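You operate a simulated robot arm through the tools that you are given. There is no shell and no other tool. Be economical: measure what you need, move in short steps, check, and stop when the job is done.

You run a simulated robot arm. Do the job below in one go: nothing can be reset, and whatever is moved stays where it is left.

## Task
Test the digital gauge beside the red tray against the master at about 300 kPa, then sort it.
Fine: PASS tray within 20 kPa, else ADJUST tray; vent the rig and back the pump off before unlocking.
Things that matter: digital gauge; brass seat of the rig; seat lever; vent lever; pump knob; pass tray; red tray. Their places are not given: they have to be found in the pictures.

The check looks at the end state, three seconds after you hand in, the way a careful person would. Anything else that was tipped, shoved, dropped, spilled or broken makes it a failure.

## Robot
A 6-joint arm with a two-finger parallel gripper, fixed in place. Base frame: the origin is at the foot of the arm, x ahead of it, y to its left, z up. Units: mm, degrees, N and s.
Its first joint turns from -66.0 to 66.0 degrees. Payload 2.7 kg.
The TCP is the grasp point between the finger pads, 23 mm short of the fingertips. In the tool frame z runs along the fingers and y along their closing line. Largest opening 94 mm; finger width 38, thickness 10; the body of the gripper, 54 by 96 mm, starts 39 mm behind the TCP.
Orientation is that of the tool frame in the base frame, as [roll, pitch, yaw] about the fixed x, y, z axes, in that order (R = Rz(yaw) Ry(pitch) Rx(roll)). With the fingers straight down and closing along the base's y, the tool's x points along the base's -x, its y along +y and its z along -z.

## Interface
- The arm moves only by the tool send_rows. Its arguments are lists of equal length, an entry for each row: "grip": the gripper command, from -1 (fully open) to 1 (shut), values between in proportion; "delta_pos": the shift along the tool's x, y, z in m, a list of three; "turn": the turn, a rotation vector about the tool's x, y, z in degrees, a list of three. In form: {"grip": [grip, ...], "delta_pos": [[tx, ty, tz], ...], "turn": [[wx, wy, wz], ...]}. A call has 1 to 10 rows; each row is the pose to reach, as a shift and turn from the pose commanded when the call began, along the tool's axes at that moment. Rows are played at 5 a second. More than 50 mm and 8.6 degrees between two rows, or a gripper value outside its range, and nothing of the call is played. Where a pose cannot be reached the arm comes as near as it can. A force on the tool above 40 N (or 10 N above the force at the start of the call, whichever is more), or a blocked arm, ends the call early, and 0.2 s more pass. The fingers move at their own pace (about 45 mm/s each) and stop on an object; they squeeze with about 37 N. The grip force told is the motor's: it shows also when the fingers shut on nothing. Time passes only in rows, and 0.2 s behind the last, so rows that repeat a pose let the fingers close. The reply holds the time, the measured pose of the TCP, the force on the tool along the base axes, the opening and the grip force, in the units named above and with some noise.
- Cameras (640 x 400 px; columns grow to the right, rows downward): "scene" is fixed at [89.8, -450.2, 1417.7]; the picture's right is [0.57, -0.82, 0.00], its down [-0.44, -0.30, -0.85] and it looks along [0.70, 0.48, -0.53] (base axes); focal length 290 px, centre (320, 200). "wrist" rides on the gripper at [-39, 0, -44] in the tool frame; the picture's right is [0.00, -1.00, 0.00], its down [0.97, 0.00, -0.24] and it looks along [0.24, 0.00, 0.97] (tool axes); focal length 218 px, centre (320, 200).
- grab_frame(camera): a new picture of that camera. It takes no simulated time.
- pixel_to_xyz(camera, pixels): for up to 12 pixels [column, row] of the newest picture of that camera ("zoom" is the newest enlarged one), the place [x, y, z] in the base frame of the surface seen there, good to about 2 mm, but the place of the scene camera against the robot may be out by one fixed shift of up to 12 mm in any direction. It takes no simulated time.
- inspect(camera, box): a new picture of the part [left, top, right, bottom] of that camera's present view, enlarged. It takes no simulated time.
- sign_off(): hands the job in; it is judged then, once.

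Work in short steps. Measure before you move; look again where a grasp or a placing could have gone wrong, and mend it. You have 80 turns and 46 pictures in all, those below and enlarged ones among them. Open the gripper and draw the arm clear of the work before you hand the job in, unless the task says otherwise; then end with one line.

The tools are called after "Emit:" as a command line: name --argument value ..., lists and objects as JSON in quotes. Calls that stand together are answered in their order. send_rows: Moves the arm, as the interface text tells. Its arguments: {"type":"object","properties":{"grip":{"type":"array"},"delta_pos":{"type":"array"},"turn":{"type":"array"}},"required":["grip","delta_pos","turn"]} The other tools are called the same way: grab_frame (camera) takes a picture; pixel_to_xyz (camera, pixels) gives the place of the surface under pixels of a picture; inspect (camera, box) takes an enlarged picture of a part of a camera's view; sign_off () hands the job in.

At the start:

```text
time: 0.0
tcp_pos: [341.5, -106.0, 1247.3]
tool_rot: [-179.9, 0.0, -180.0]
ft_force: [-0.9, 0.0, 0.0]
gripper_width: 94.1
gripper_force: 0.0
```

scene: 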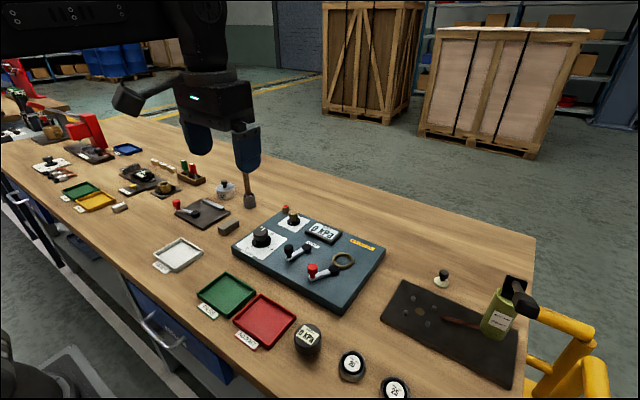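
wrist: 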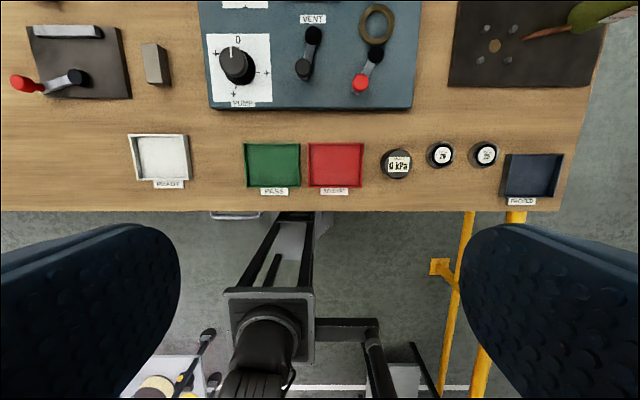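

The scene picture shows the rig around (310,255), the digital gauge at (308,338), and the trays at (227,295) and (265,320). I'll enlarge the rig and gauge in both views.

Emit:
inspect --camera "scene" --box '[220, 195, 400, 310]'

Emit:
inspect --camera "wrist" --box '[190, 0, 510, 200]'

Emit:
pixel_to_xyz --camera "wrist" --pixels '[[397, 163], [237, 62], [314, 36], [303, 68], [375, 52], [360, 84], [376, 20], [273, 165], [335, 165], [237, 42], [410, 105], [440, 154]]'

Emit:
pixel_to_xyz --camera "scene" --pixels '[[308, 332], [261, 233], [293, 216], [289, 250], [306, 245], [312, 270], [330, 268], [343, 261], [227, 294], [265, 320], [322, 232], [352, 362]]'

```text
3.48 times, centred on (310, 252) of scene
```

zoom: 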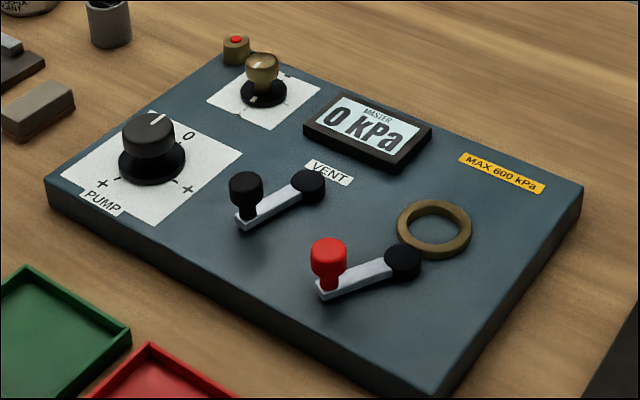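

```text
2.00 times, centred on (350, 100) of wrist
```

zoom: 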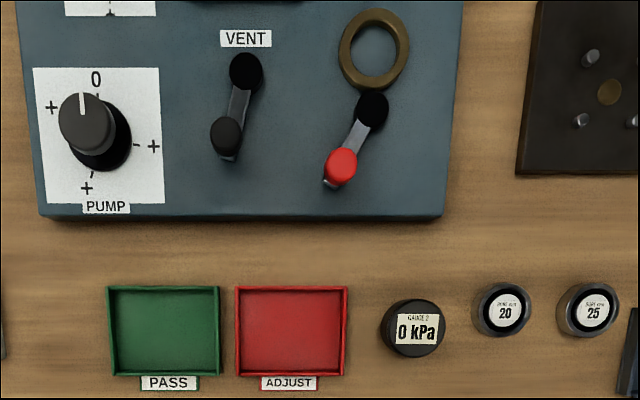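

```text
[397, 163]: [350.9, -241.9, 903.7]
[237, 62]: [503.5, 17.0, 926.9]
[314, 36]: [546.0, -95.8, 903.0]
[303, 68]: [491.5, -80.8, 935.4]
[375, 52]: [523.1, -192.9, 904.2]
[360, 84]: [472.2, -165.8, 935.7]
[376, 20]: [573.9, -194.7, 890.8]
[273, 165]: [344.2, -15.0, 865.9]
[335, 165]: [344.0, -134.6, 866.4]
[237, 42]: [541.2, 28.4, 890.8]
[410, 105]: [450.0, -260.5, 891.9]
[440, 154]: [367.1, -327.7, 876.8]
```

```text
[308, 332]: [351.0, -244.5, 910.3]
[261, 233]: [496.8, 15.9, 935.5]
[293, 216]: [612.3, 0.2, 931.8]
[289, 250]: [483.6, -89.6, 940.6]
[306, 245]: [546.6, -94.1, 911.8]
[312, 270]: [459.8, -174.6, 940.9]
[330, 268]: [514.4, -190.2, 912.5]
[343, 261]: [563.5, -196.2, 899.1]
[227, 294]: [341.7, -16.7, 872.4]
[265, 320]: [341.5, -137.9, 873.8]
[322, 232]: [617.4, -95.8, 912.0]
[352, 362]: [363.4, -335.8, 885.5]
```

The wrist picture puts the gauge at (351,-242) with its top near z 904, the table at about 866, and the ring centre near (574,-195). I'll enlarge the gauge and measure the ring edges, gauge sides and red tray edge.

Emit:
inspect --camera "scene" --box '[220, 290, 380, 390]'

Emit:
inspect --camera "wrist" --box '[340, 0, 440, 62]'

Emit:
pixel_to_xyz --camera "wrist" --pixels '[[361, 24], [392, 24], [376, 6], [376, 40], [383, 163], [410, 163], [397, 151], [397, 176], [363, 165], [309, 165], [246, 165], [345, 105]]'

```text
4.00 times, centred on (300, 340) of scene
```

zoom: 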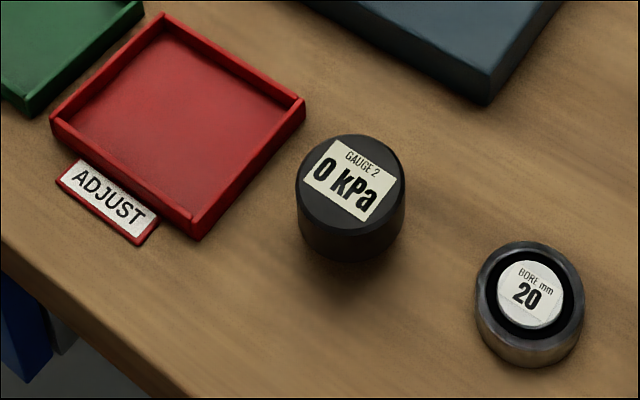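

```text
6.40 times, centred on (390, 31) of wrist
```

zoom: 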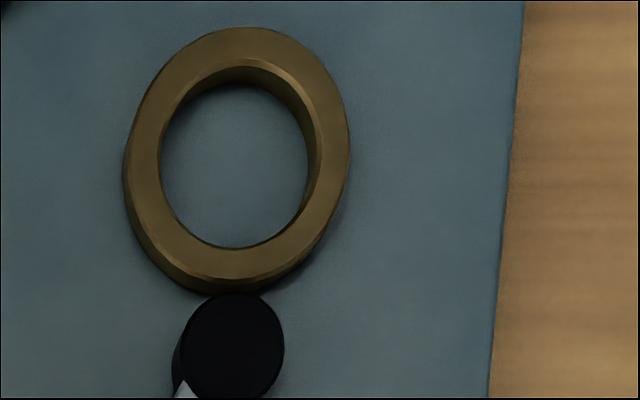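

```text
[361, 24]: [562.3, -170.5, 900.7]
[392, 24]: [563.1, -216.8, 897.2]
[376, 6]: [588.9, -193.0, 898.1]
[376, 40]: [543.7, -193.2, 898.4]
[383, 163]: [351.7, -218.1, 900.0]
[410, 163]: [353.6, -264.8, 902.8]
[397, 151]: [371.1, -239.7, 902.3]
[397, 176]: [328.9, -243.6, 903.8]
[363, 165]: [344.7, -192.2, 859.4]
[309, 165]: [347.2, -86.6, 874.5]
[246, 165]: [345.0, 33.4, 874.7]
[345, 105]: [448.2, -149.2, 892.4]
```

The gauge is about 50 mm across, centred near (350,-241), and the red tray's edge is at y≈-190. I'll go above the gauge with the fingers part open at 66 mm.

Emit:
send_rows --grip '[-0.4, -0.4, -0.4, -0.4, -0.4, -0.4, -0.4, -0.4]' --delta_pos '[[-0.001, -0.017, 0.031], [-0.002, -0.034, 0.062], [-0.003, -0.051, 0.093], [-0.004, -0.068, 0.124], [-0.005, -0.085, 0.155], [-0.006, -0.102, 0.186], [-0.008, -0.12, 0.22], [-0.009, -0.135, 0.257]]' --turn '[[0, 0, 0], [0, 0, 0], [0, 0, 0], [0, 0, 0], [0, 0, 0], [0, 0, 0], [0, 0, 0], [0, 0, 0]]'

Emit:
grab_frame --camera "wrist"

```text
time: 1.8
tcp_pos: [351.5, -239.9, 989.8]
tool_rot: [179.9, 0.0, -179.9]
ft_force: [-0.1, 1.0, 0.3]
gripper_width: 65.8
gripper_force: 0.0
```

```text
39 pictures are left
```

wrist: 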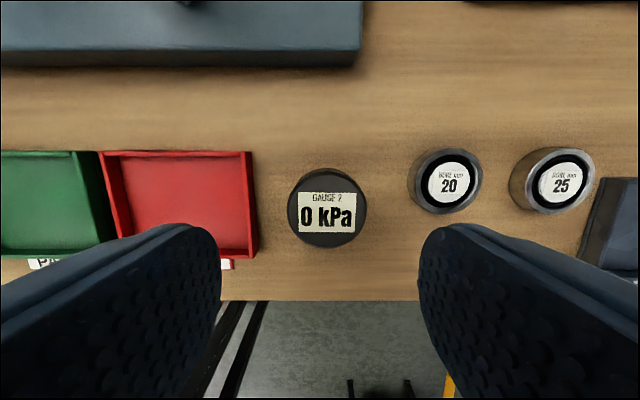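

The gauge is now at (327,212) in the wrist picture. I'll measure its edges, the table around it and its clearances.

Emit:
pixel_to_xyz --camera "wrist" --pixels '[[290, 212], [364, 212], [327, 180], [327, 244], [327, 212], [275, 212], [253, 200], [262, 200], [380, 212], [413, 190], [327, 260], [300, 210]]'

```text
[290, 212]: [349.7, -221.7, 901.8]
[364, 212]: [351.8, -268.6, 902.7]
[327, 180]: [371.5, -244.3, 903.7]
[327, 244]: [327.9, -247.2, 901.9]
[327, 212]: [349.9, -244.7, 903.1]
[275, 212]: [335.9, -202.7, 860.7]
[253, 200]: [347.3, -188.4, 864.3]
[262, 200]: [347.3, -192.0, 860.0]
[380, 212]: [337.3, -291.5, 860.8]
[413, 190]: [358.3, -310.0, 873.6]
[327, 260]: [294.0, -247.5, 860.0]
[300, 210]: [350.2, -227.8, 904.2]
```

The table is at z 860, and the gauge is centred at (350,-245) and 43 mm tall. I'll descend to TCP z 897 and close, keeping the fingertips 14 mm above the gauge's bottom so they clear the seat ring.

Emit:
send_rows --grip '[-0.4, -0.4, -0.4, -0.4, 0.3, 1, 1, 1, 1]' --delta_pos '[[0.0005, -0.005, 0.03], [0.001, -0.005, 0.06], [0.0015, -0.005, 0.093], [0.0015, -0.005, 0.093], [0.0015, -0.005, 0.093], [0.0015, -0.005, 0.093], [0.0015, -0.005, 0.093], [0.0015, -0.005, 0.093], [0.0015, -0.005, 0.093]]' --turn '[[0, 0, 0], [0, 0, 0], [0, 0, 0], [0, 0, 0], [0, 0, 0], [0, 0, 0], [0, 0, 0], [0, 0, 0], [0, 0, 0]]'

```text
time: 3.8
tcp_pos: [350.9, -246.0, 897.1]
tool_rot: [180.0, 0.1, -179.9]
ft_force: [0.3, 0.0, -0.1]
gripper_width: 51.4
gripper_force: 37.3
```

It is held at 51.4 mm. I'll lift it and carry it in front of the seat to view the ring.

Emit:
send_rows --grip '[1, 1, 1, 1, 1, 1, 1, 1]' --delta_pos '[[0, 0, -0.03], [0, 0, -0.07], [0, 0, -0.11], [-0.03, 0.01, -0.13], [-0.06, 0.02, -0.13], [-0.09, 0.03, -0.13], [-0.12, 0.04, -0.13], [-0.15, 0.05, -0.13]]' --turn '[[0, 0, 0], [0, 0, 0], [0, 0, 0], [0, 0, 0], [0, 0, 0], [0, 0, 0], [0, 0, 0], [0, 0, 0]]'

Emit:
grab_frame --camera "wrist"

Emit:
inspect --camera "scene" --box '[220, 150, 400, 310]'

```text
time: 5.6
tcp_pos: [501.2, -194.6, 1026.8]
tool_rot: [179.9, -0.1, 180.0]
ft_force: [0.2, 0.2, -1.9]
gripper_width: 51.1
gripper_force: 37.3
```

```text
38 pictures are left
```

wrist: 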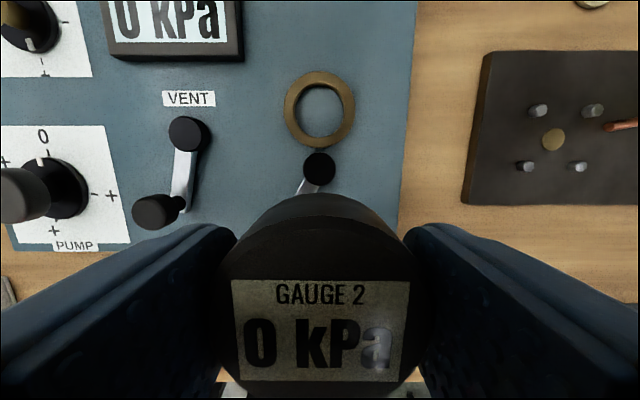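

```text
2.50 times, centred on (310, 230) of scene
```

zoom: 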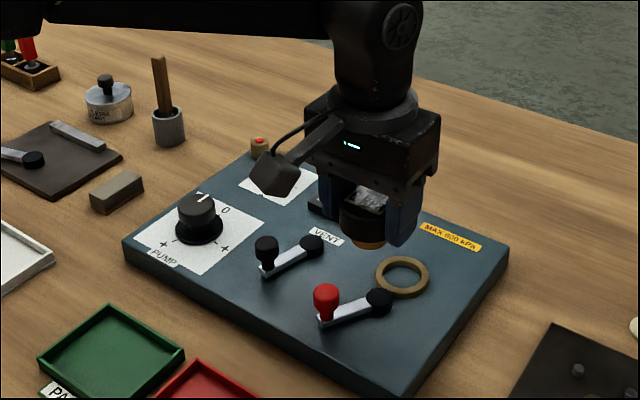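

The scene view shows a narrower brass spigot under the gauge. I'll measure the ring edges in the wrist picture, where the outer circle spans (285–354, 70–150).

Emit:
pixel_to_xyz --camera "wrist" --pixels '[[289, 108], [350, 108], [319, 78], [319, 141], [297, 90], [341, 130], [341, 90], [297, 130], [319, 112], [319, 165], [296, 112], [344, 112]]'

Emit:
inspect --camera "wrist" --box '[270, 60, 370, 160]'

Emit:
inspect --camera "scene" --box '[290, 210, 350, 260]'

```text
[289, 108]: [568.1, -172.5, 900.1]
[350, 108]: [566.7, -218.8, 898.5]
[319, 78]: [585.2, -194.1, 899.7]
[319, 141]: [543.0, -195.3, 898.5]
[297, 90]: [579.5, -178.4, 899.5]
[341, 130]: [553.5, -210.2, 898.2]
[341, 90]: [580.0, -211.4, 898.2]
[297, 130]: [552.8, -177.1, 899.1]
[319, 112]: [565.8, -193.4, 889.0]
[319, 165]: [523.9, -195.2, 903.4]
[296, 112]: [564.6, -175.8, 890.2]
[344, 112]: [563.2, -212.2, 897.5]
```

```text
4.00 times, centred on (320, 110) of wrist
```

zoom: 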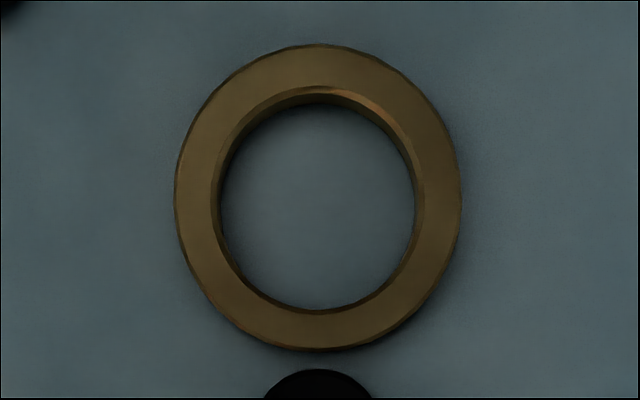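

```text
8.00 times, centred on (320, 235) of scene
```

zoom: 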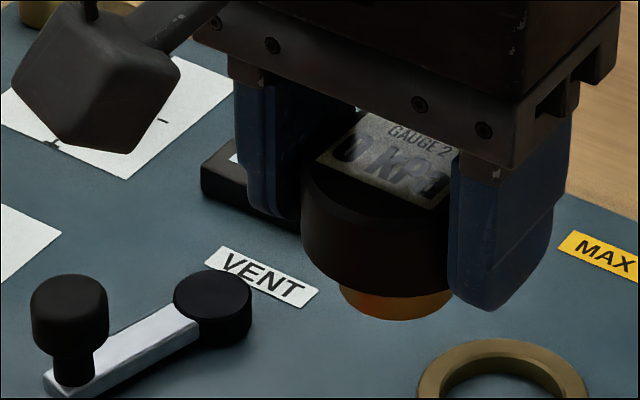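

I get a ring centre of about (566.3,-194.6) with a 39 mm inner diameter. Next I'll measure where the gauge sits in the fingers, using its visible top edges.

Emit:
pixel_to_xyz --camera "wrist" --pixels '[[320, 218], [320, 225], [320, 390], [320, 380], [226, 290], [414, 290], [240, 240], [400, 240], [235, 370], [405, 370], [320, 205], [320, 300]]'

Emit:
inspect --camera "wrist" --box '[200, 180, 440, 400]'

```text
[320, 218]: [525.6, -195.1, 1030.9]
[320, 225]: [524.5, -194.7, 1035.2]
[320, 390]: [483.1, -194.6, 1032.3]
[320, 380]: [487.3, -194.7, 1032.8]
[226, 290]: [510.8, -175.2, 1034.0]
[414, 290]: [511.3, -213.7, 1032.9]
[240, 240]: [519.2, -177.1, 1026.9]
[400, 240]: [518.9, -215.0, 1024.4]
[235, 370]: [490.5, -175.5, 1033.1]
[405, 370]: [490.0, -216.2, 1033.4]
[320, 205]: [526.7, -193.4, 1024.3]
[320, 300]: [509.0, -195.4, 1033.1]
```

```text
1.82 times, centred on (320, 290) of wrist
```

zoom: 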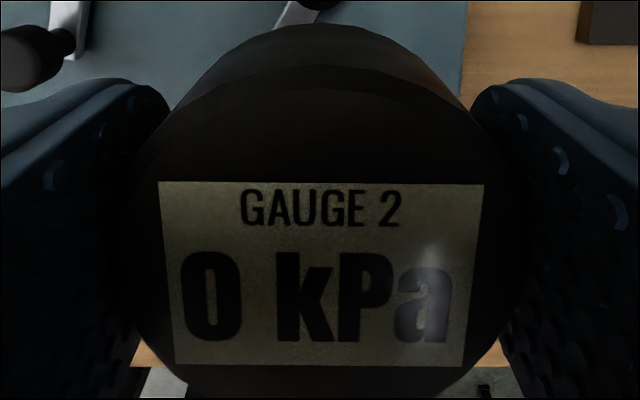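

The gauge is centred on the TCP to within 1 mm. I'll move over the ring and down to TCP z≈950, leaving the spigot about 14 mm above the ring.

Emit:
send_rows --grip '[1, 1, 1, 1, 1]' --delta_pos '[[-0.033, 0, 0], [-0.0655, 0, 0], [-0.0655, 0, 0.03], [-0.0655, 0, 0.076], [-0.0655, 0, 0.076]]' --turn '[[0, 0, 0], [0, 0, 0], [0, 0, 0], [0, 0, 0], [0, 0, 0]]'

Emit:
inspect --camera "scene" --box '[290, 200, 400, 290]'

```text
time: 6.8
tcp_pos: [566.8, -195.1, 950.6]
tool_rot: [-180.0, 0.0, -179.9]
ft_force: [0.4, -0.3, -2.2]
gripper_width: 51.3
gripper_force: 37.6
```

```text
4.44 times, centred on (345, 245) of scene
```

zoom: 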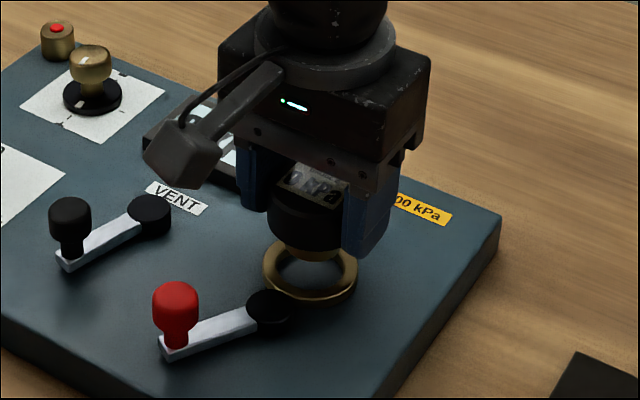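

The gauge looks aligned over the ring, and the TCP is at (566.8,-195.1). I'll lower in small steps and watch the force.

Emit:
send_rows --grip '[1, 1, 1, 1, 1, 1, 1]' --delta_pos '[[0, 0.0003, 0.006], [0, 0.0003, 0.01], [0, 0.0003, 0.013], [0, 0.0003, 0.016], [0, 0.0003, 0.019], [0, 0.0003, 0.022], [0, 0.0003, 0.024]]' --turn '[[0, 0, 0], [0, 0, 0], [0, 0, 0], [0, 0, 0], [0, 0, 0], [0, 0, 0], [0, 0, 0]]'

Emit:
inspect --camera "scene" --box '[290, 200, 400, 290]'

```text
time: 8.4
tcp_pos: [565.7, -195.4, 927.9]
tool_rot: [-180.0, -0.1, 179.9]
ft_force: [0.1, 0.2, -2.3]
gripper_width: 51.3
gripper_force: 37.0
```

```text
4.44 times, centred on (345, 245) of scene
```

zoom: 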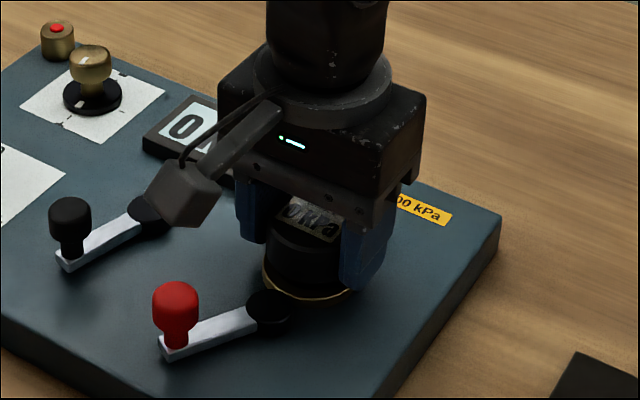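

The spigot has entered the ring without contact force. I'll go down a few millimetres more until it bears.

Emit:
send_rows --grip '[1, 1, 1, 1]' --delta_pos '[[0, 0, 0.0015], [0, 0, 0.003], [0, 0, 0.0045], [0, 0, 0.006]]' --turn '[[0, 0, 0], [0, 0, 0], [0, 0, 0], [0, 0, 0]]'

```text
time: 9.4
tcp_pos: [567.1, -195.6, 926.1]
tool_rot: [-179.7, 0.5, -179.9]
ft_force: [-8.9, 5.6, 33.5]
gripper_width: 51.5
gripper_force: 37.0
```

It bottomed at z 926 with 33 N. I'll ease off, open and rise clear, then look.

Emit:
send_rows --grip '[1, 0.2, -0.5, -0.5, -0.5, -0.5, -0.5]' --delta_pos '[[0, 0, -0.005], [0, 0, -0.005], [0, 0, -0.005], [0, 0, -0.005], [0, 0, -0.03], [0, 0, -0.07], [0.04, 0, -0.1]]' --turn '[[0, 0, 0], [0, 0, 0], [0, 0, 0], [0, 0, 0], [0, 0, 0], [0, 0, 0], [0, 0, 0]]'

Emit:
grab_frame --camera "wrist"

Emit:
inspect --camera "scene" --box '[290, 200, 400, 290]'

```text
time: 11.0
tcp_pos: [526.5, -195.9, 1020.5]
tool_rot: [180.0, 0.0, -179.9]
ft_force: [-0.2, 0.3, -0.1]
gripper_width: 70.6
gripper_force: 0.0
```

```text
31 pictures are left
```

wrist: 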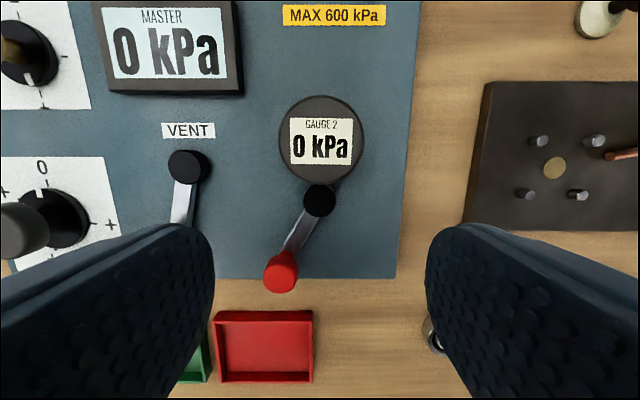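

```text
4.44 times, centred on (345, 245) of scene
```

zoom: 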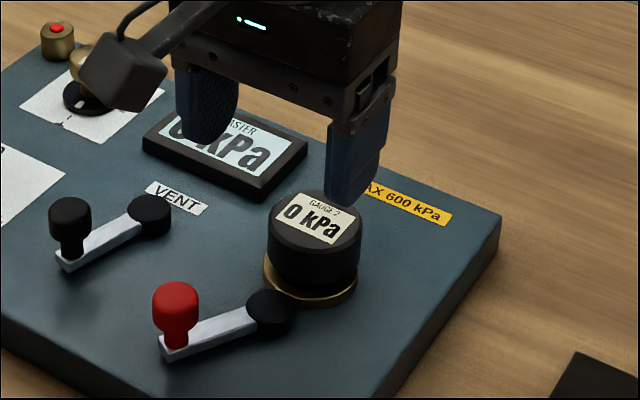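

The gauge is seated in the ring. I'll measure the red knob at (281,272), its pivot and arm, and take a closer look for markings.

Emit:
pixel_to_xyz --camera "wrist" --pixels '[[281, 262], [281, 280], [268, 272], [295, 272], [281, 272], [305, 226], [292, 245], [319, 200], [319, 188], [325, 140], [187, 165], [187, 195]]'

Emit:
inspect --camera "wrist" --box '[230, 170, 390, 300]'

Emit:
inspect --camera "scene" --box '[300, 245, 350, 290]'

```text
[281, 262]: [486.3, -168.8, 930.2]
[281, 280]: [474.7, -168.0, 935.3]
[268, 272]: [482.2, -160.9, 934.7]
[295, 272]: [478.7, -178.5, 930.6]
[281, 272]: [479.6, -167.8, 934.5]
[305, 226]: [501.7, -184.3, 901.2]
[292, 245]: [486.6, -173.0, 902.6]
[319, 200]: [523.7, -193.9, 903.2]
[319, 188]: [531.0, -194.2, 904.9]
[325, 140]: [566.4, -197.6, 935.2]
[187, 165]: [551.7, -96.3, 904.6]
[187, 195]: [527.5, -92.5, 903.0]
```

```text
3.08 times, centred on (310, 235) of wrist
```

zoom: 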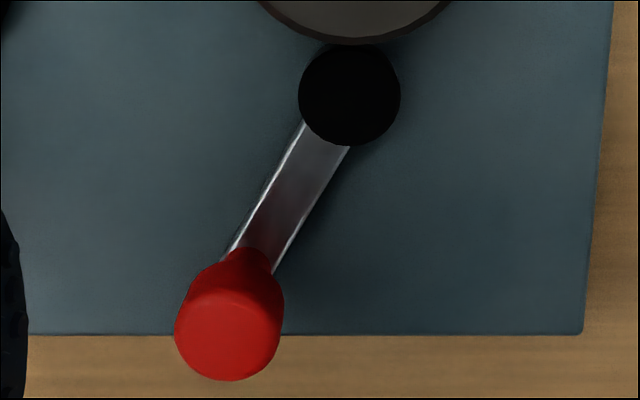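

```text
8.89 times, centred on (325, 268) of scene
```

zoom: 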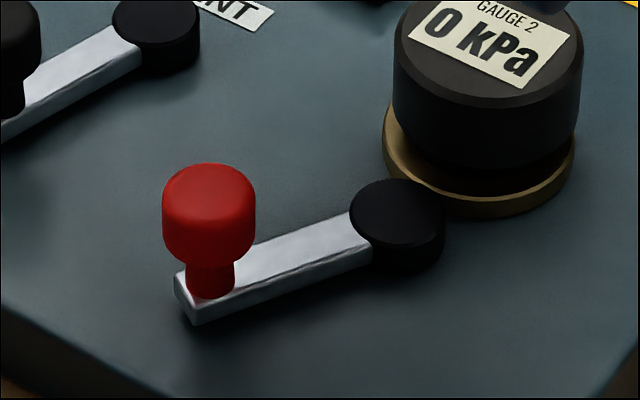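

The knob is at (479,-168), top 935, with its pivot at (524.5,-194), so the arm is 52 mm long at 150°. I'll grip the knob with the fingertips above the arm.

Emit:
send_rows --grip '[-0.5, -0.5, -0.5, -0.5, 0.2, 1, 1, 1]' --delta_pos '[[0.024, 0.014, 0], [0.0475, 0.028, 0.0], [0.0475, 0.028, 0.045], [0.0475, 0.028, 0.086], [0.0475, 0.028, 0.086], [0.0475, 0.028, 0.086], [0.0475, 0.028, 0.086], [0.0475, 0.028, 0.086]]' --turn '[[0, 0, 0], [0, 0, 0], [0, 0, 0], [0, 0, 0], [0, 0, 0], [0, 0, 0], [0, 0, 0], [0, 0, 0]]'

```text
time: 12.8
tcp_pos: [477.8, -167.0, 936.0]
tool_rot: [-180.0, -0.1, -179.9]
ft_force: [-3.5, 3.0, -0.1]
gripper_width: 23.3
gripper_force: 44.6
```

The knob is held at 23 mm. I'll try turning the lever counter-clockwise by up to 16° and watch the force.

Emit:
send_rows --grip '[1, 1, 1, 1]' --delta_pos '[[0.0017, -0.0033, 0], [0.0032, -0.0066, 0], [0.0044, -0.01, 0], [0.0054, -0.0135, 0]]' --turn '[[0, 0, -4], [0, 0, -8], [0, 0, -12], [0, 0, -16]]'

```text
time: 13.8
tcp_pos: [470.9, -181.2, 935.8]
tool_rot: [-179.9, -0.2, -163.9]
ft_force: [-11.2, 1.8, 0.0]
gripper_width: 23.5
gripper_force: 45.1
```

The lever appears to move this way with an 11 N side force. I'll look at the scene before going on.

Emit:
inspect --camera "scene" --box '[270, 215, 370, 295]'

```text
5.00 times, centred on (320, 255) of scene
```

zoom: 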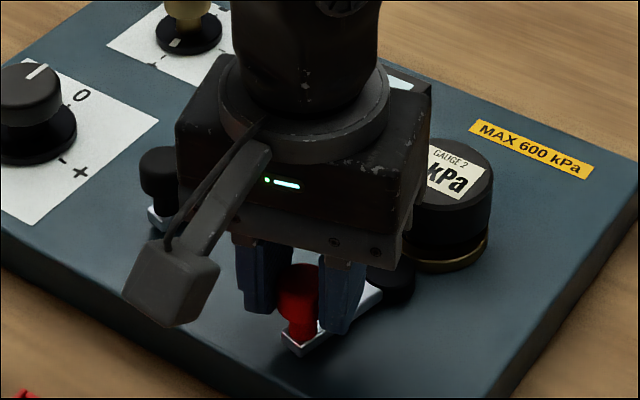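

The lever moved freely. I'll continue the arc counter-clockwise to about 222° and let a stop end the motion.

Emit:
send_rows --grip '[1, 1, 1, 1, 1, 1, 1]' --delta_pos '[[0.0033, -0.0068, 0], [0.0056, -0.0139, 0], [0.0069, -0.0214, 0], [0.0072, -0.0289, 0], [0.0064, -0.0364, 0], [0.0046, -0.0437, 0], [0.0018, -0.0507, 0]]' --turn '[[0, 0, -8], [0, 0, -16], [0, 0, -24], [0, 0, -32], [0, 0, -40], [0, 0, -48], [0, 0, -56]]'

```text
time: 15.2
tcp_pos: [477.5, -217.2, 934.9]
tool_rot: [178.8, 0.3, -116.0]
ft_force: [-11.1, 10.9, 6.9]
gripper_width: 23.6
gripper_force: 45.1
stopped in row 7: the force on the tool passed its limit (the readings are from after the stop); the commanded pose is now the measured one
```

The lever met a stop at about 206–210°, a roughly 60° throw. I'll release it, lift and turn the wrist back.

Emit:
send_rows --grip '[0, -0.2, -0.2, -0.2, -0.2, -0.2, -0.2, -0.2, -0.2, -0.2]' --delta_pos '[[0, 0, 0], [0, 0, 0], [0, 0, -0.03], [0, 0, -0.07], [0, 0, -0.09], [0, 0, -0.09], [0, 0, -0.09], [0, 0, -0.09], [0, 0, -0.09], [0, 0, -0.09]]' --turn '[[0, 0, 0], [0, 0, 0], [0, 0, 0], [0, 0, 8], [0, 0, 16], [0, 0, 24], [0, 0, 32], [0, 0, 40], [0, 0, 48], [0, 0, 56]]'

Emit:
grab_frame --camera "wrist"

```text
time: 17.4
tcp_pos: [478.8, -221.1, 1024.7]
tool_rot: [179.2, -0.8, -172.1]
ft_force: [0.8, -0.7, -0.2]
gripper_width: 56.5
gripper_force: 0.0
```

```text
26 pictures are left
```

wrist: 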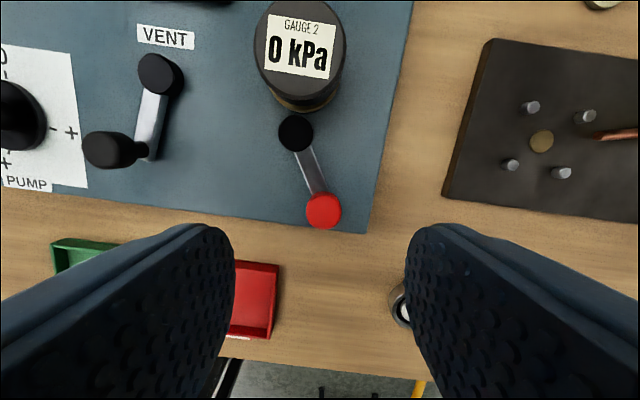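

I'll measure the seat lever's new angle and the vent lever's pivot and knob.

Emit:
pixel_to_xyz --camera "wrist" --pixels '[[323, 210], [296, 132], [307, 168], [160, 75], [150, 120], [143, 150], [100, 150], [120, 150], [305, 40]]'

```text
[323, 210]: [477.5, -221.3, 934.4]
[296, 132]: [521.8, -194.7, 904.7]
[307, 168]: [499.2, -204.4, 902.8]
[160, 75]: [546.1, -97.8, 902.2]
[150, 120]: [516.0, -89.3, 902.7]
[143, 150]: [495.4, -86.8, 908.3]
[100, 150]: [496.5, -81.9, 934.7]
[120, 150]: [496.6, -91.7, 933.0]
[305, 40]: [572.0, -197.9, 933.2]
```

The seat lever now points to 210°, which is its locked end. Next I'll go over the pump knob, levelling the tool and restoring its yaw on the way.

Emit:
send_rows --grip '[-0.2, -0.4, -0.5, -0.5, -0.5, -0.5]' --delta_pos '[[-0.0056, 0.039, 0], [-0.0112, 0.078, 0], [-0.0168, 0.118, 0], [-0.0225, 0.157, 0], [-0.028, 0.196, 0], [-0.0337, 0.2356, 0]]' --turn '[[0, 0, 2], [0.4, -0.4, 4], [0.8, -0.8, 6], [0.8, -0.8, 7.9], [0.8, -0.8, 7.9], [0.8, -0.8, 7.9]]'

Emit:
grab_frame --camera "wrist"

```text
time: 18.9
tcp_pos: [477.8, 15.4, 1028.0]
tool_rot: [-179.9, 0.1, -179.8]
ft_force: [-0.6, -0.1, 0.1]
gripper_width: 70.5
gripper_force: 0.2
```

```text
25 pictures are left
```

wrist: 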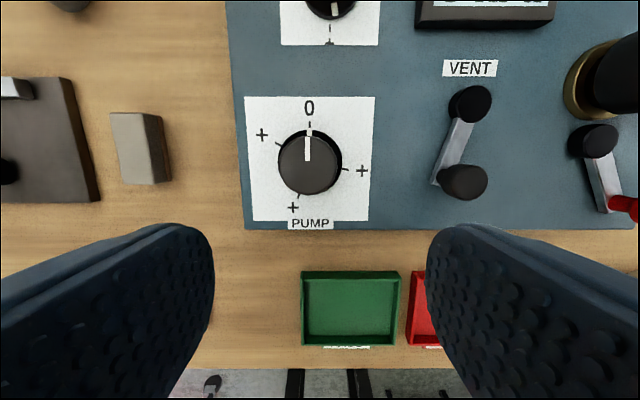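

The pump knob is at (308,163), with its mark at 0 and "+" ticks around it. I'll measure its edges and base.

Emit:
pixel_to_xyz --camera "wrist" --pixels '[[282, 165], [334, 165], [308, 140], [308, 192], [308, 165], [290, 145], [326, 185], [338, 148], [308, 131], [350, 190], [467, 180], [471, 105]]'

Emit:
inspect --camera "wrist" --box '[240, 90, 380, 230]'

```text
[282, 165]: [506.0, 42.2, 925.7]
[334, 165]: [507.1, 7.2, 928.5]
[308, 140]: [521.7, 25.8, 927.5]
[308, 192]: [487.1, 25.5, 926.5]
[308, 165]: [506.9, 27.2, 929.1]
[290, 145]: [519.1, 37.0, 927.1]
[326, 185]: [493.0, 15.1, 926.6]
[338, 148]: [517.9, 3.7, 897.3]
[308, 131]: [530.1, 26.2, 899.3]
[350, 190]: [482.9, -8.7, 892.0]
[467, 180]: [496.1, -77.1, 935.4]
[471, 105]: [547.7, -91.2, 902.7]
```

```text
2.86 times, centred on (310, 160) of wrist
```

zoom: 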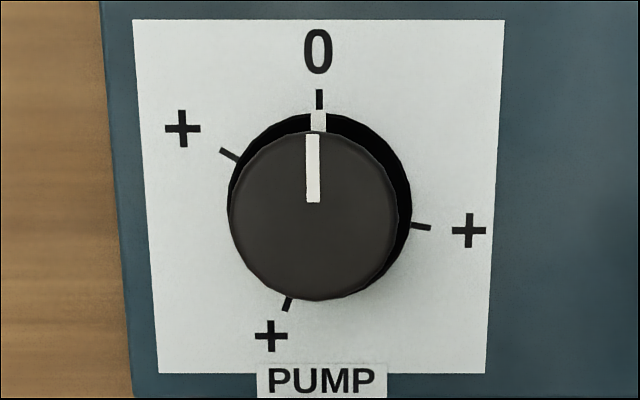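

The knob is centred at (504.8,25.2), about 36–40 mm across, with its top at 928. I'll pre-turn the wrist 56° counter-clockwise over it so there is room for a long clockwise turn.

Emit:
send_rows --grip '[-0.5, -0.5, -0.5, -0.5, -0.5, -0.5, -0.5, -0.5]' --delta_pos '[[-0.007, 0.0025, 0], [-0.014, 0.005, 0], [-0.021, 0.0075, 0], [-0.027, 0.0098, 0], [-0.027, 0.0098, 0.02], [-0.027, 0.0098, 0.04], [-0.027, 0.0098, 0.06], [-0.027, 0.0098, 0.06]]' --turn '[[0, 0, -8], [0, 0, -16], [0, 0, -24], [0, 0, -32], [0, 0, -40], [0, 0, -48], [0, 0, -56], [0, 0, -56]]'

```text
time: 20.6
tcp_pos: [505.9, 26.9, 967.1]
tool_rot: [-180.0, 0.1, -123.8]
ft_force: [0.8, 0.0, -0.4]
gripper_width: 70.7
gripper_force: 0.1
```

The tool is placed over the knob. I'll descend to z 926 and close.

Emit:
send_rows --grip '[-0.5, -0.5, 0.0, 0.5, 1, 1, 1]' --delta_pos '[[0.0015, 0, 0.02], [0.0015, 0, 0.041], [0.0015, 0, 0.041], [0.0015, 0, 0.041], [0.0015, 0, 0.041], [0.0015, 0, 0.041], [0.0015, 0, 0.041]]' --turn '[[0, 0, 0], [0, 0, 0], [0, 0, 0], [0, 0, 0], [0, 0, 0], [0, 0, 0], [0, 0, 0]]'

```text
time: 22.2
tcp_pos: [506.4, 27.0, 925.4]
tool_rot: [-179.9, 0.0, -123.9]
ft_force: [-1.0, 1.1, -3.4]
gripper_width: 39.9
gripper_force: 45.1
```

Knob gripped at 40 mm. I'll turn it 30° clockwise as a trial and read the master.

Emit:
send_rows --grip '[1, 1, 1, 1, 1]' --delta_pos '[[0, 0, 0], [0, 0, 0], [0, 0, 0], [0, 0, 0], [0, 0, 0]]' --turn '[[0, 0, 7.5], [0, 0, 15], [0, 0, 22.5], [0, 0, 30], [0, 0, 30]]'

Emit:
inspect --camera "scene" --box '[230, 195, 390, 295]'

```text
time: 23.4
tcp_pos: [506.2, 25.5, 926.4]
tool_rot: [-179.9, 0.0, -154.0]
ft_force: [3.8, -2.0, -5.4]
gripper_width: 39.7
gripper_force: 45.1
```

```text
4.00 times, centred on (310, 245) of scene
```

zoom: 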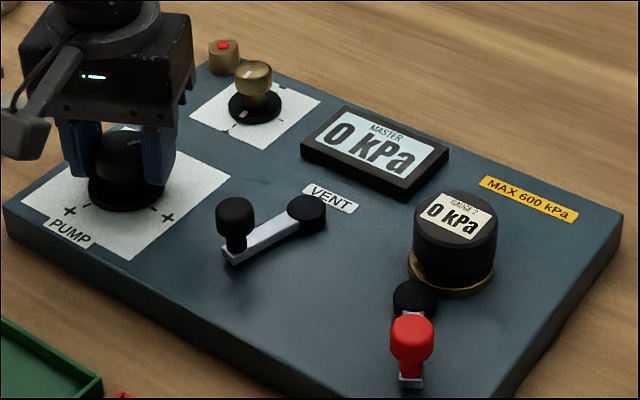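

Both displays still read 0 kPa, so the vent is probably open. I'll turn the knob back to 0, release, lift and go to the vent lever.

Emit:
send_rows --grip '[1, 1, 1, 1, 0, -0.5, -0.5, -0.5, -0.5]' --delta_pos '[[0, 0, 0], [0, 0, 0], [0, 0, 0], [0, 0, 0], [0, 0, 0], [0, 0, 0], [0, 0, -0.02], [0, 0, -0.05], [0, 0, -0.08]]' --turn '[[0, 0, -7.5], [0, 0, -15], [0, 0, -22.5], [0, 0, -30], [0, 0, -30], [0, 0, -30], [0, 0, -30], [0, 0, -22], [0, 0, -14]]'

```text
time: 25.4
tcp_pos: [505.8, 25.9, 1005.8]
tool_rot: [-180.0, 0.0, -140.0]
ft_force: [-0.6, -0.6, -0.1]
gripper_width: 70.2
gripper_force: 0.1
```

I'll move above the vent knob at about (494,-80) and restore the yaw to 180°.

Emit:
send_rows --grip '[-0.5, -0.5, -0.5, -0.5, -0.5, -0.5]' --delta_pos '[[0.0154, -0.0147, 0], [0.0308, -0.0294, 0], [0.0462, -0.0441, 0], [0.0617, -0.0588, 0], [0.0771, -0.0735, 0], [0.0771, -0.0735, 0]]' --turn '[[0, 0, 8], [0, 0, 16], [0, 0, 24], [0, 0, 32], [0, 0, 40], [0, 0, 40]]'

Emit:
grab_frame --camera "wrist"

```text
time: 26.9
tcp_pos: [493.1, -81.1, 1006.1]
tool_rot: [180.0, 0.0, 180.0]
ft_force: [-0.2, 0.4, -0.1]
gripper_width: 70.5
gripper_force: 0.0
```

```text
22 pictures are left
```

wrist: 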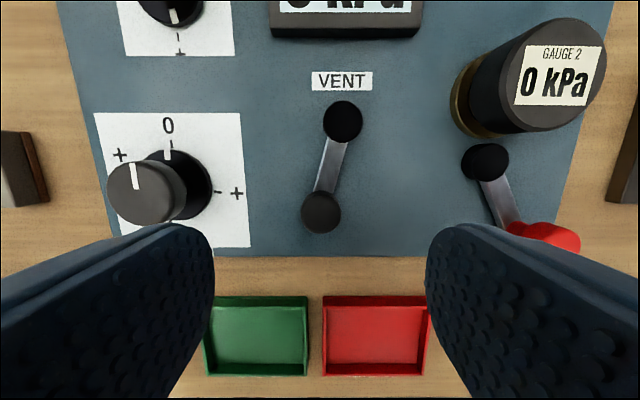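

The pump mark is back at 0 and the vent knob is at (321,211). I'll measure it and its pivot at (342,122).

Emit:
pixel_to_xyz --camera "wrist" --pixels '[[321, 200], [321, 226], [304, 212], [338, 212], [321, 211], [342, 122], [332, 165]]'

```text
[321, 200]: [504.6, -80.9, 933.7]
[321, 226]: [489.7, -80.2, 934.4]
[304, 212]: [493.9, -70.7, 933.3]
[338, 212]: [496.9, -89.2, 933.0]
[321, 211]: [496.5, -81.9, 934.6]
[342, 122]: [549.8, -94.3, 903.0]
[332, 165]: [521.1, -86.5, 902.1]
```

The knob is at (496,-80.5) and the pivot at (548,-94). I'll descend and grip the vent knob.

Emit:
send_rows --grip '[-0.5, -0.5, -0.5, 0.2, 1, 1, 1]' --delta_pos '[[-0.0025, 0.0005, 0.035], [-0.0025, 0.0005, 0.07], [-0.0025, 0.0005, 0.07], [-0.0025, 0.0005, 0.07], [-0.0025, 0.0005, 0.07], [-0.0025, 0.0005, 0.07], [-0.0025, 0.0005, 0.07]]' --turn '[[0, 0, 0], [0, 0, 0], [0, 0, 0], [0, 0, 0], [0, 0, 0], [0, 0, 0], [0, 0, 0]]'

```text
time: 28.4
tcp_pos: [497.6, -79.6, 937.3]
tool_rot: [-179.9, 0.1, -179.8]
ft_force: [0.5, -1.2, -1.7]
gripper_width: 23.6
gripper_force: 45.2
```

Held at 23.6 mm. I'll turn the vent lever counter-clockwise and let its stop end the motion.

Emit:
send_rows --grip '[1, 1, 1, 1, 1, 1, 1, 1, 1]' --delta_pos '[[0.0008, -0.0036, 0], [0.0014, -0.0073, 0], [0.0018, -0.0148, 0], [0.0012, -0.0222, 0], [-0.0005, -0.0295, 0], [-0.0032, -0.0365, 0], [-0.0068, -0.043, 0], [-0.0113, -0.0489, 0], [-0.0166, -0.0542, 0]]' --turn '[[0, 0, -4], [0, 0, -8], [0, 0, -16], [0, 0, -24], [0, 0, -32], [0, 0, -40], [0, 0, -48], [0, 0, -56], [0, 0, -64]]'

```text
time: 29.1
tcp_pos: [497.0, -81.0, 936.7]
tool_rot: [179.5, 0.4, -169.8]
ft_force: [3.8, 10.5, 0.0]
gripper_width: 23.1
gripper_force: 45.2
stopped in row 3: the force on the tool passed its limit (the readings are from after the stop); the commanded pose is now the measured one
```

The vent lever is already at its counter-clockwise stop, so I'll turn it clockwise.

Emit:
send_rows --grip '[1, 1, 1, 1, 1, 1, 1, 1]' --delta_pos '[[-0.0036, 0.0065, 0], [-0.0081, 0.0125, 0], [-0.0134, 0.0178, 0], [-0.0194, 0.0223, 0], [-0.0259, 0.0259, 0], [-0.0328, 0.0286, 0], [-0.0401, 0.0302, 0], [-0.0475, 0.0309, 0]]' --turn '[[0, 0, 8], [0, 0, 16], [0, 0, 24], [0, 0, 32], [0, 0, 40], [0, 0, 48], [0, 0, 56], [0, 0, 64]]'

```text
time: 30.9
tcp_pos: [535.8, -43.6, 936.4]
tool_rot: [-180.0, -0.5, 126.2]
ft_force: [-19.4, 2.9, -3.3]
gripper_width: 23.6
gripper_force: 44.7
```

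The lever has reached about 103° with no stop yet. I'll continue a little further.

Emit:
send_rows --grip '[1, 1, 1, 1]' --delta_pos '[[-0.0017, 0.0034, 0], [-0.0036, 0.0065, 0], [-0.0057, 0.0096, 0], [-0.0081, 0.0125, 0]]' --turn '[[0, 0, 4], [0, 0, 8], [0, 0, 12], [0, 0, 16]]'

```text
time: 31.4
tcp_pos: [535.4, -44.8, 936.5]
tool_rot: [-179.5, -0.6, 123.1]
ft_force: [-12.0, -0.7, 8.1]
gripper_width: 23.5
gripper_force: 44.9
stopped in row 2: the force on the tool passed its limit (the readings are from after the stop); the commanded pose is now the measured one
```

The vent lever hit its stop near 105°, a 60° throw that I take as closed. I'll release, lift, and return over the pump knob while turning the wrist counter-clockwise.

Emit:
send_rows --grip '[0, -0.3, -0.3, -0.5, -0.5, -0.5, -0.5, -0.5, -0.5, -0.5]' --delta_pos '[[0, 0, 0], [0, 0, 0], [0, 0, -0.035], [0, 0, -0.07], [0.02, 0.003, -0.07], [0.04, 0.007, -0.07], [0.06, 0.01, -0.07], [0.076, 0.0131, -0.07], [0.076, 0.0131, -0.07], [0.076, 0.0131, -0.07]]' --turn '[[0, 0, 0], [0, 0, 0], [0, 0, 0], [0, 0, -8], [0, 0, -16], [0, 0, -24], [0, 0, -32], [0, 0, -40], [0, 0, -48], [0, 0, -56]]'

Emit:
grab_frame --camera "wrist"

```text
time: 33.6
tcp_pos: [506.0, 26.6, 1007.0]
tool_rot: [179.6, -0.6, 179.3]
ft_force: [0.2, -0.3, -0.4]
gripper_width: 70.4
gripper_force: 0.1
```

```text
21 pictures are left
```

wrist: 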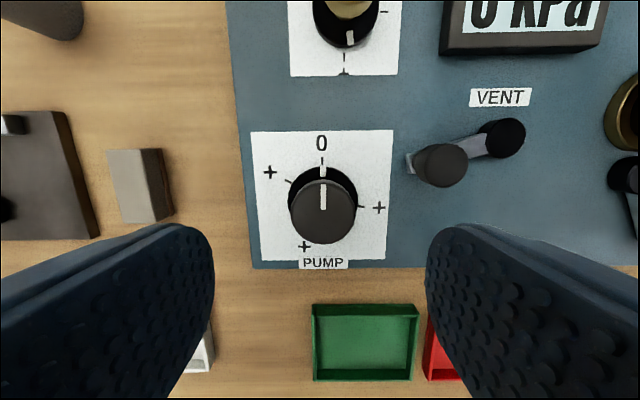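

The vent lever has moved over and the pump mark is still at 0. I'll turn the wrist 56° counter-clockwise while descending and grip the knob.

Emit:
send_rows --grip '[-0.5, -0.5, -0.5, -0.5, -0.5, -0.5, -0.5, -0.5, 0.2, 1]' --delta_pos '[[0, -0.0005, 0.005], [0, -0.0005, 0.01], [0, -0.0005, 0.02], [0, -0.0005, 0.03], [0, -0.0005, 0.04], [0, -0.0005, 0.05], [0, -0.0005, 0.06], [0, -0.0005, 0.081], [0, -0.0005, 0.081], [0, -0.0005, 0.081]]' --turn '[[0, 0, -8], [0, 0, -16], [0, 0, -24], [0, 0, -32], [0, 0, -40], [0, 0, -48], [0, 0, -56], [0, 0, -56], [0, 0, -56], [0, 0, -56]]'

Emit:
send_rows --grip '[1, 1, 1, 1, 1, 1]' --delta_pos '[[0, 0, 0], [0, 0, 0], [0, 0, 0], [0, 0, 0], [0, 0, 0], [0, 0, 0]]' --turn '[[0, 0, 0], [0, 0, 0], [0, 0, 7.5], [0, 0, 15], [0, 0, 22.5], [0, 0, 30]]'

Emit:
inspect --camera "scene" --box '[230, 195, 390, 295]'

```text
time: 35.8
tcp_pos: [506.9, 26.7, 925.3]
tool_rot: [179.2, -0.1, -124.9]
ft_force: [-4.7, 3.2, 0.1]
gripper_width: 40.1
gripper_force: 24.8
```

```text
time: 37.2
tcp_pos: [505.3, 26.5, 925.8]
tool_rot: [179.3, -0.4, -155.1]
ft_force: [-7.4, -0.5, -1.9]
gripper_width: 40.0
gripper_force: 44.5
```

```text
4.00 times, centred on (310, 245) of scene
```

zoom: 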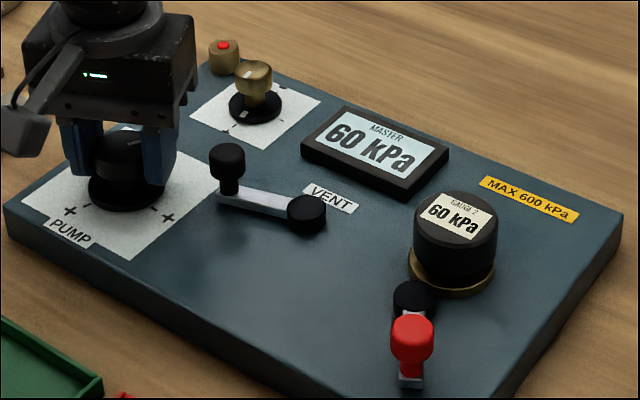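

Both read 60 kPa at 30°, so about 2 kPa per degree. I'll turn another 72°, then check.

Emit:
send_rows --grip '[1, 1, 1, 1, 1, 1, 1, 1, 1, 1]' --delta_pos '[[0, 0, 0], [0, 0, 0], [0, 0, 0], [0, 0, 0], [0, 0, 0], [0, 0, 0], [0, 0, 0], [0, 0, 0], [0, 0, 0], [0, 0, 0]]' --turn '[[0, 0, 8], [0, 0, 16], [0, 0, 24], [0, 0, 32], [0, 0, 40], [0, 0, 48], [0, 0, 56], [0, 0, 64], [0, 0, 72], [0, 0, 72]]'

Emit:
inspect --camera "scene" --box '[230, 195, 390, 295]'

```text
time: 39.4
tcp_pos: [506.3, 23.1, 925.4]
tool_rot: [-179.8, -0.6, 132.8]
ft_force: [-7.0, -26.8, 0.3]
gripper_width: 39.5
gripper_force: 44.8
```

```text
4.00 times, centred on (310, 245) of scene
```

zoom: 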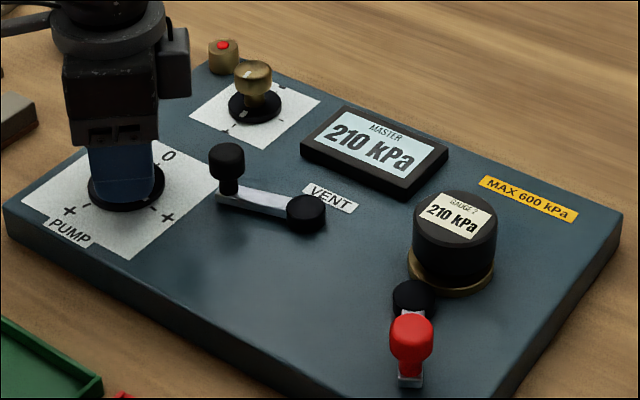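

Both read 210 kPa. A 27 N side force has built up, so I'll ease the tool 2.5 mm towards -y and turn another 44°.

Emit:
send_rows --grip '[1, 1, 1, 1, 1, 1, 1, 1]' --delta_pos '[[-0.0018, -0.0017, 0], [-0.0018, -0.0017, 0], [-0.0018, -0.0017, 0], [-0.0018, -0.0017, 0], [-0.0018, -0.0017, 0], [-0.0018, -0.0017, 0], [-0.0018, -0.0017, 0], [-0.0018, -0.0017, 0]]' --turn '[[0, 0, 0], [0, 0, 8], [0, 0, 16], [0, 0, 24], [0, 0, 32], [0, 0, 40], [0, 0, 44], [0, 0, 44]]'

Emit:
inspect --camera "scene" --box '[230, 195, 390, 295]'

```text
time: 41.2
tcp_pos: [505.0, 23.2, 925.3]
tool_rot: [-179.1, -0.4, 88.9]
ft_force: [-24.6, -11.7, 5.1]
gripper_width: 39.7
gripper_force: 45.2
```

```text
4.00 times, centred on (310, 245) of scene
```

zoom: 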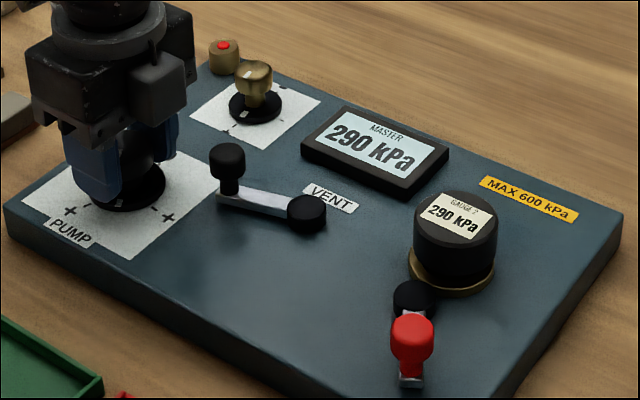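

Master 290, gauge 290. I'll turn about 5° more, easing the side force, then read both closely.

Emit:
send_rows --grip '[1, 1, 1, 1]' --delta_pos '[[-0.0005, -0.0015, 0], [-0.0005, -0.0015, 0], [-0.0005, -0.0015, 0], [-0.0005, -0.0015, 0]]' --turn '[[0, 0, 2], [0, 0, 4], [0, 0, 5.5], [0, 0, 5.5]]'

Emit:
inspect --camera "scene" --box '[285, 210, 365, 275]'

```text
time: 42.2
tcp_pos: [505.9, 23.1, 924.9]
tool_rot: [-179.4, -0.3, 83.5]
ft_force: [-9.5, -2.9, -3.5]
gripper_width: 39.6
gripper_force: 45.2
```

```text
6.15 times, centred on (325, 242) of scene
```

zoom: 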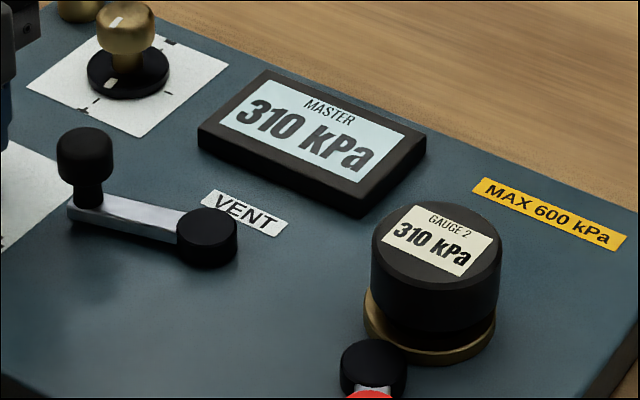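

Both read 310. I'll go back 3.5° to get 300 and read again.

Emit:
send_rows --grip '[1, 1, 1]' --delta_pos '[[0, 0, 0], [0, 0, 0], [0, 0, 0]]' --turn '[[0, 0, -2], [0, 0, -3.5], [0, 0, -3.5]]'

Emit:
inspect --camera "scene" --box '[285, 210, 365, 275]'

```text
time: 43.0
tcp_pos: [505.2, 23.6, 926.0]
tool_rot: [-179.4, -0.3, 87.1]
ft_force: [-4.7, 2.7, -6.5]
gripper_width: 39.4
gripper_force: 45.5
```

```text
6.15 times, centred on (325, 242) of scene
```

zoom: 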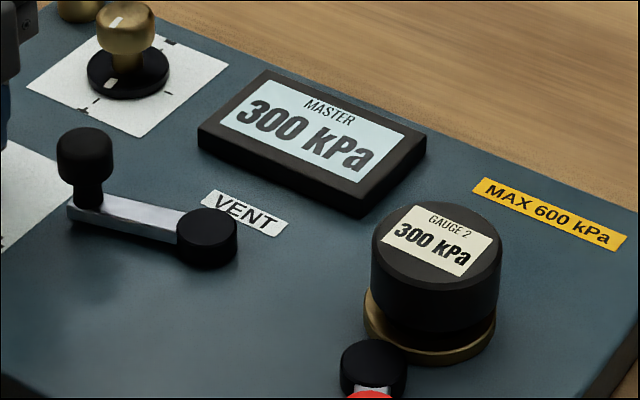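

Master 300, gauge 300: the gauge passes. Next I'll release the pump knob at this setting and go above the vent lever to vent first.

Emit:
send_rows --grip '[0, -0.5, -0.5, -0.5, -0.5, -0.5, -0.5, -0.5, -0.5]' --delta_pos '[[0, 0, 0], [0, 0, 0], [0, 0, -0.04], [0, 0, -0.08], [-0.016, 0.008, -0.08], [-0.032, 0.016, -0.08], [-0.048, 0.024, -0.08], [-0.065, 0.0327, -0.08], [-0.065, 0.0327, -0.08]]' --turn '[[0, 0, 0], [0, 0, 0], [0, 0, 0], [0, 0, 0], [0, 0, -8], [0, 0, -16], [0, 0, -24], [0, 0, -30], [0, 0, -36]]'

Emit:
grab_frame --camera "wrist"

```text
time: 45.0
tcp_pos: [533.7, -43.9, 1006.4]
tool_rot: [-179.7, -0.7, 123.3]
ft_force: [-0.7, -1.2, -0.4]
gripper_width: 70.5
gripper_force: 0.0
```

```text
15 pictures are left
```

wrist: 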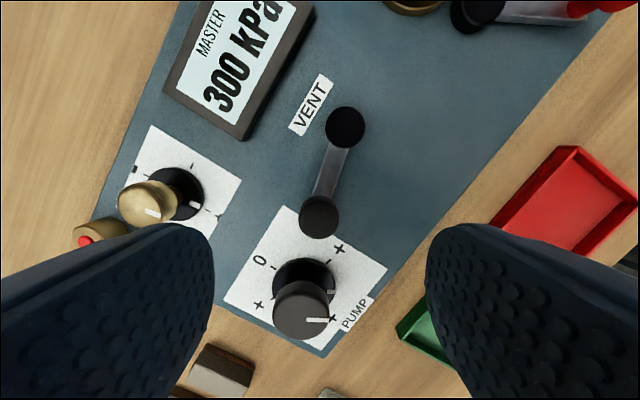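

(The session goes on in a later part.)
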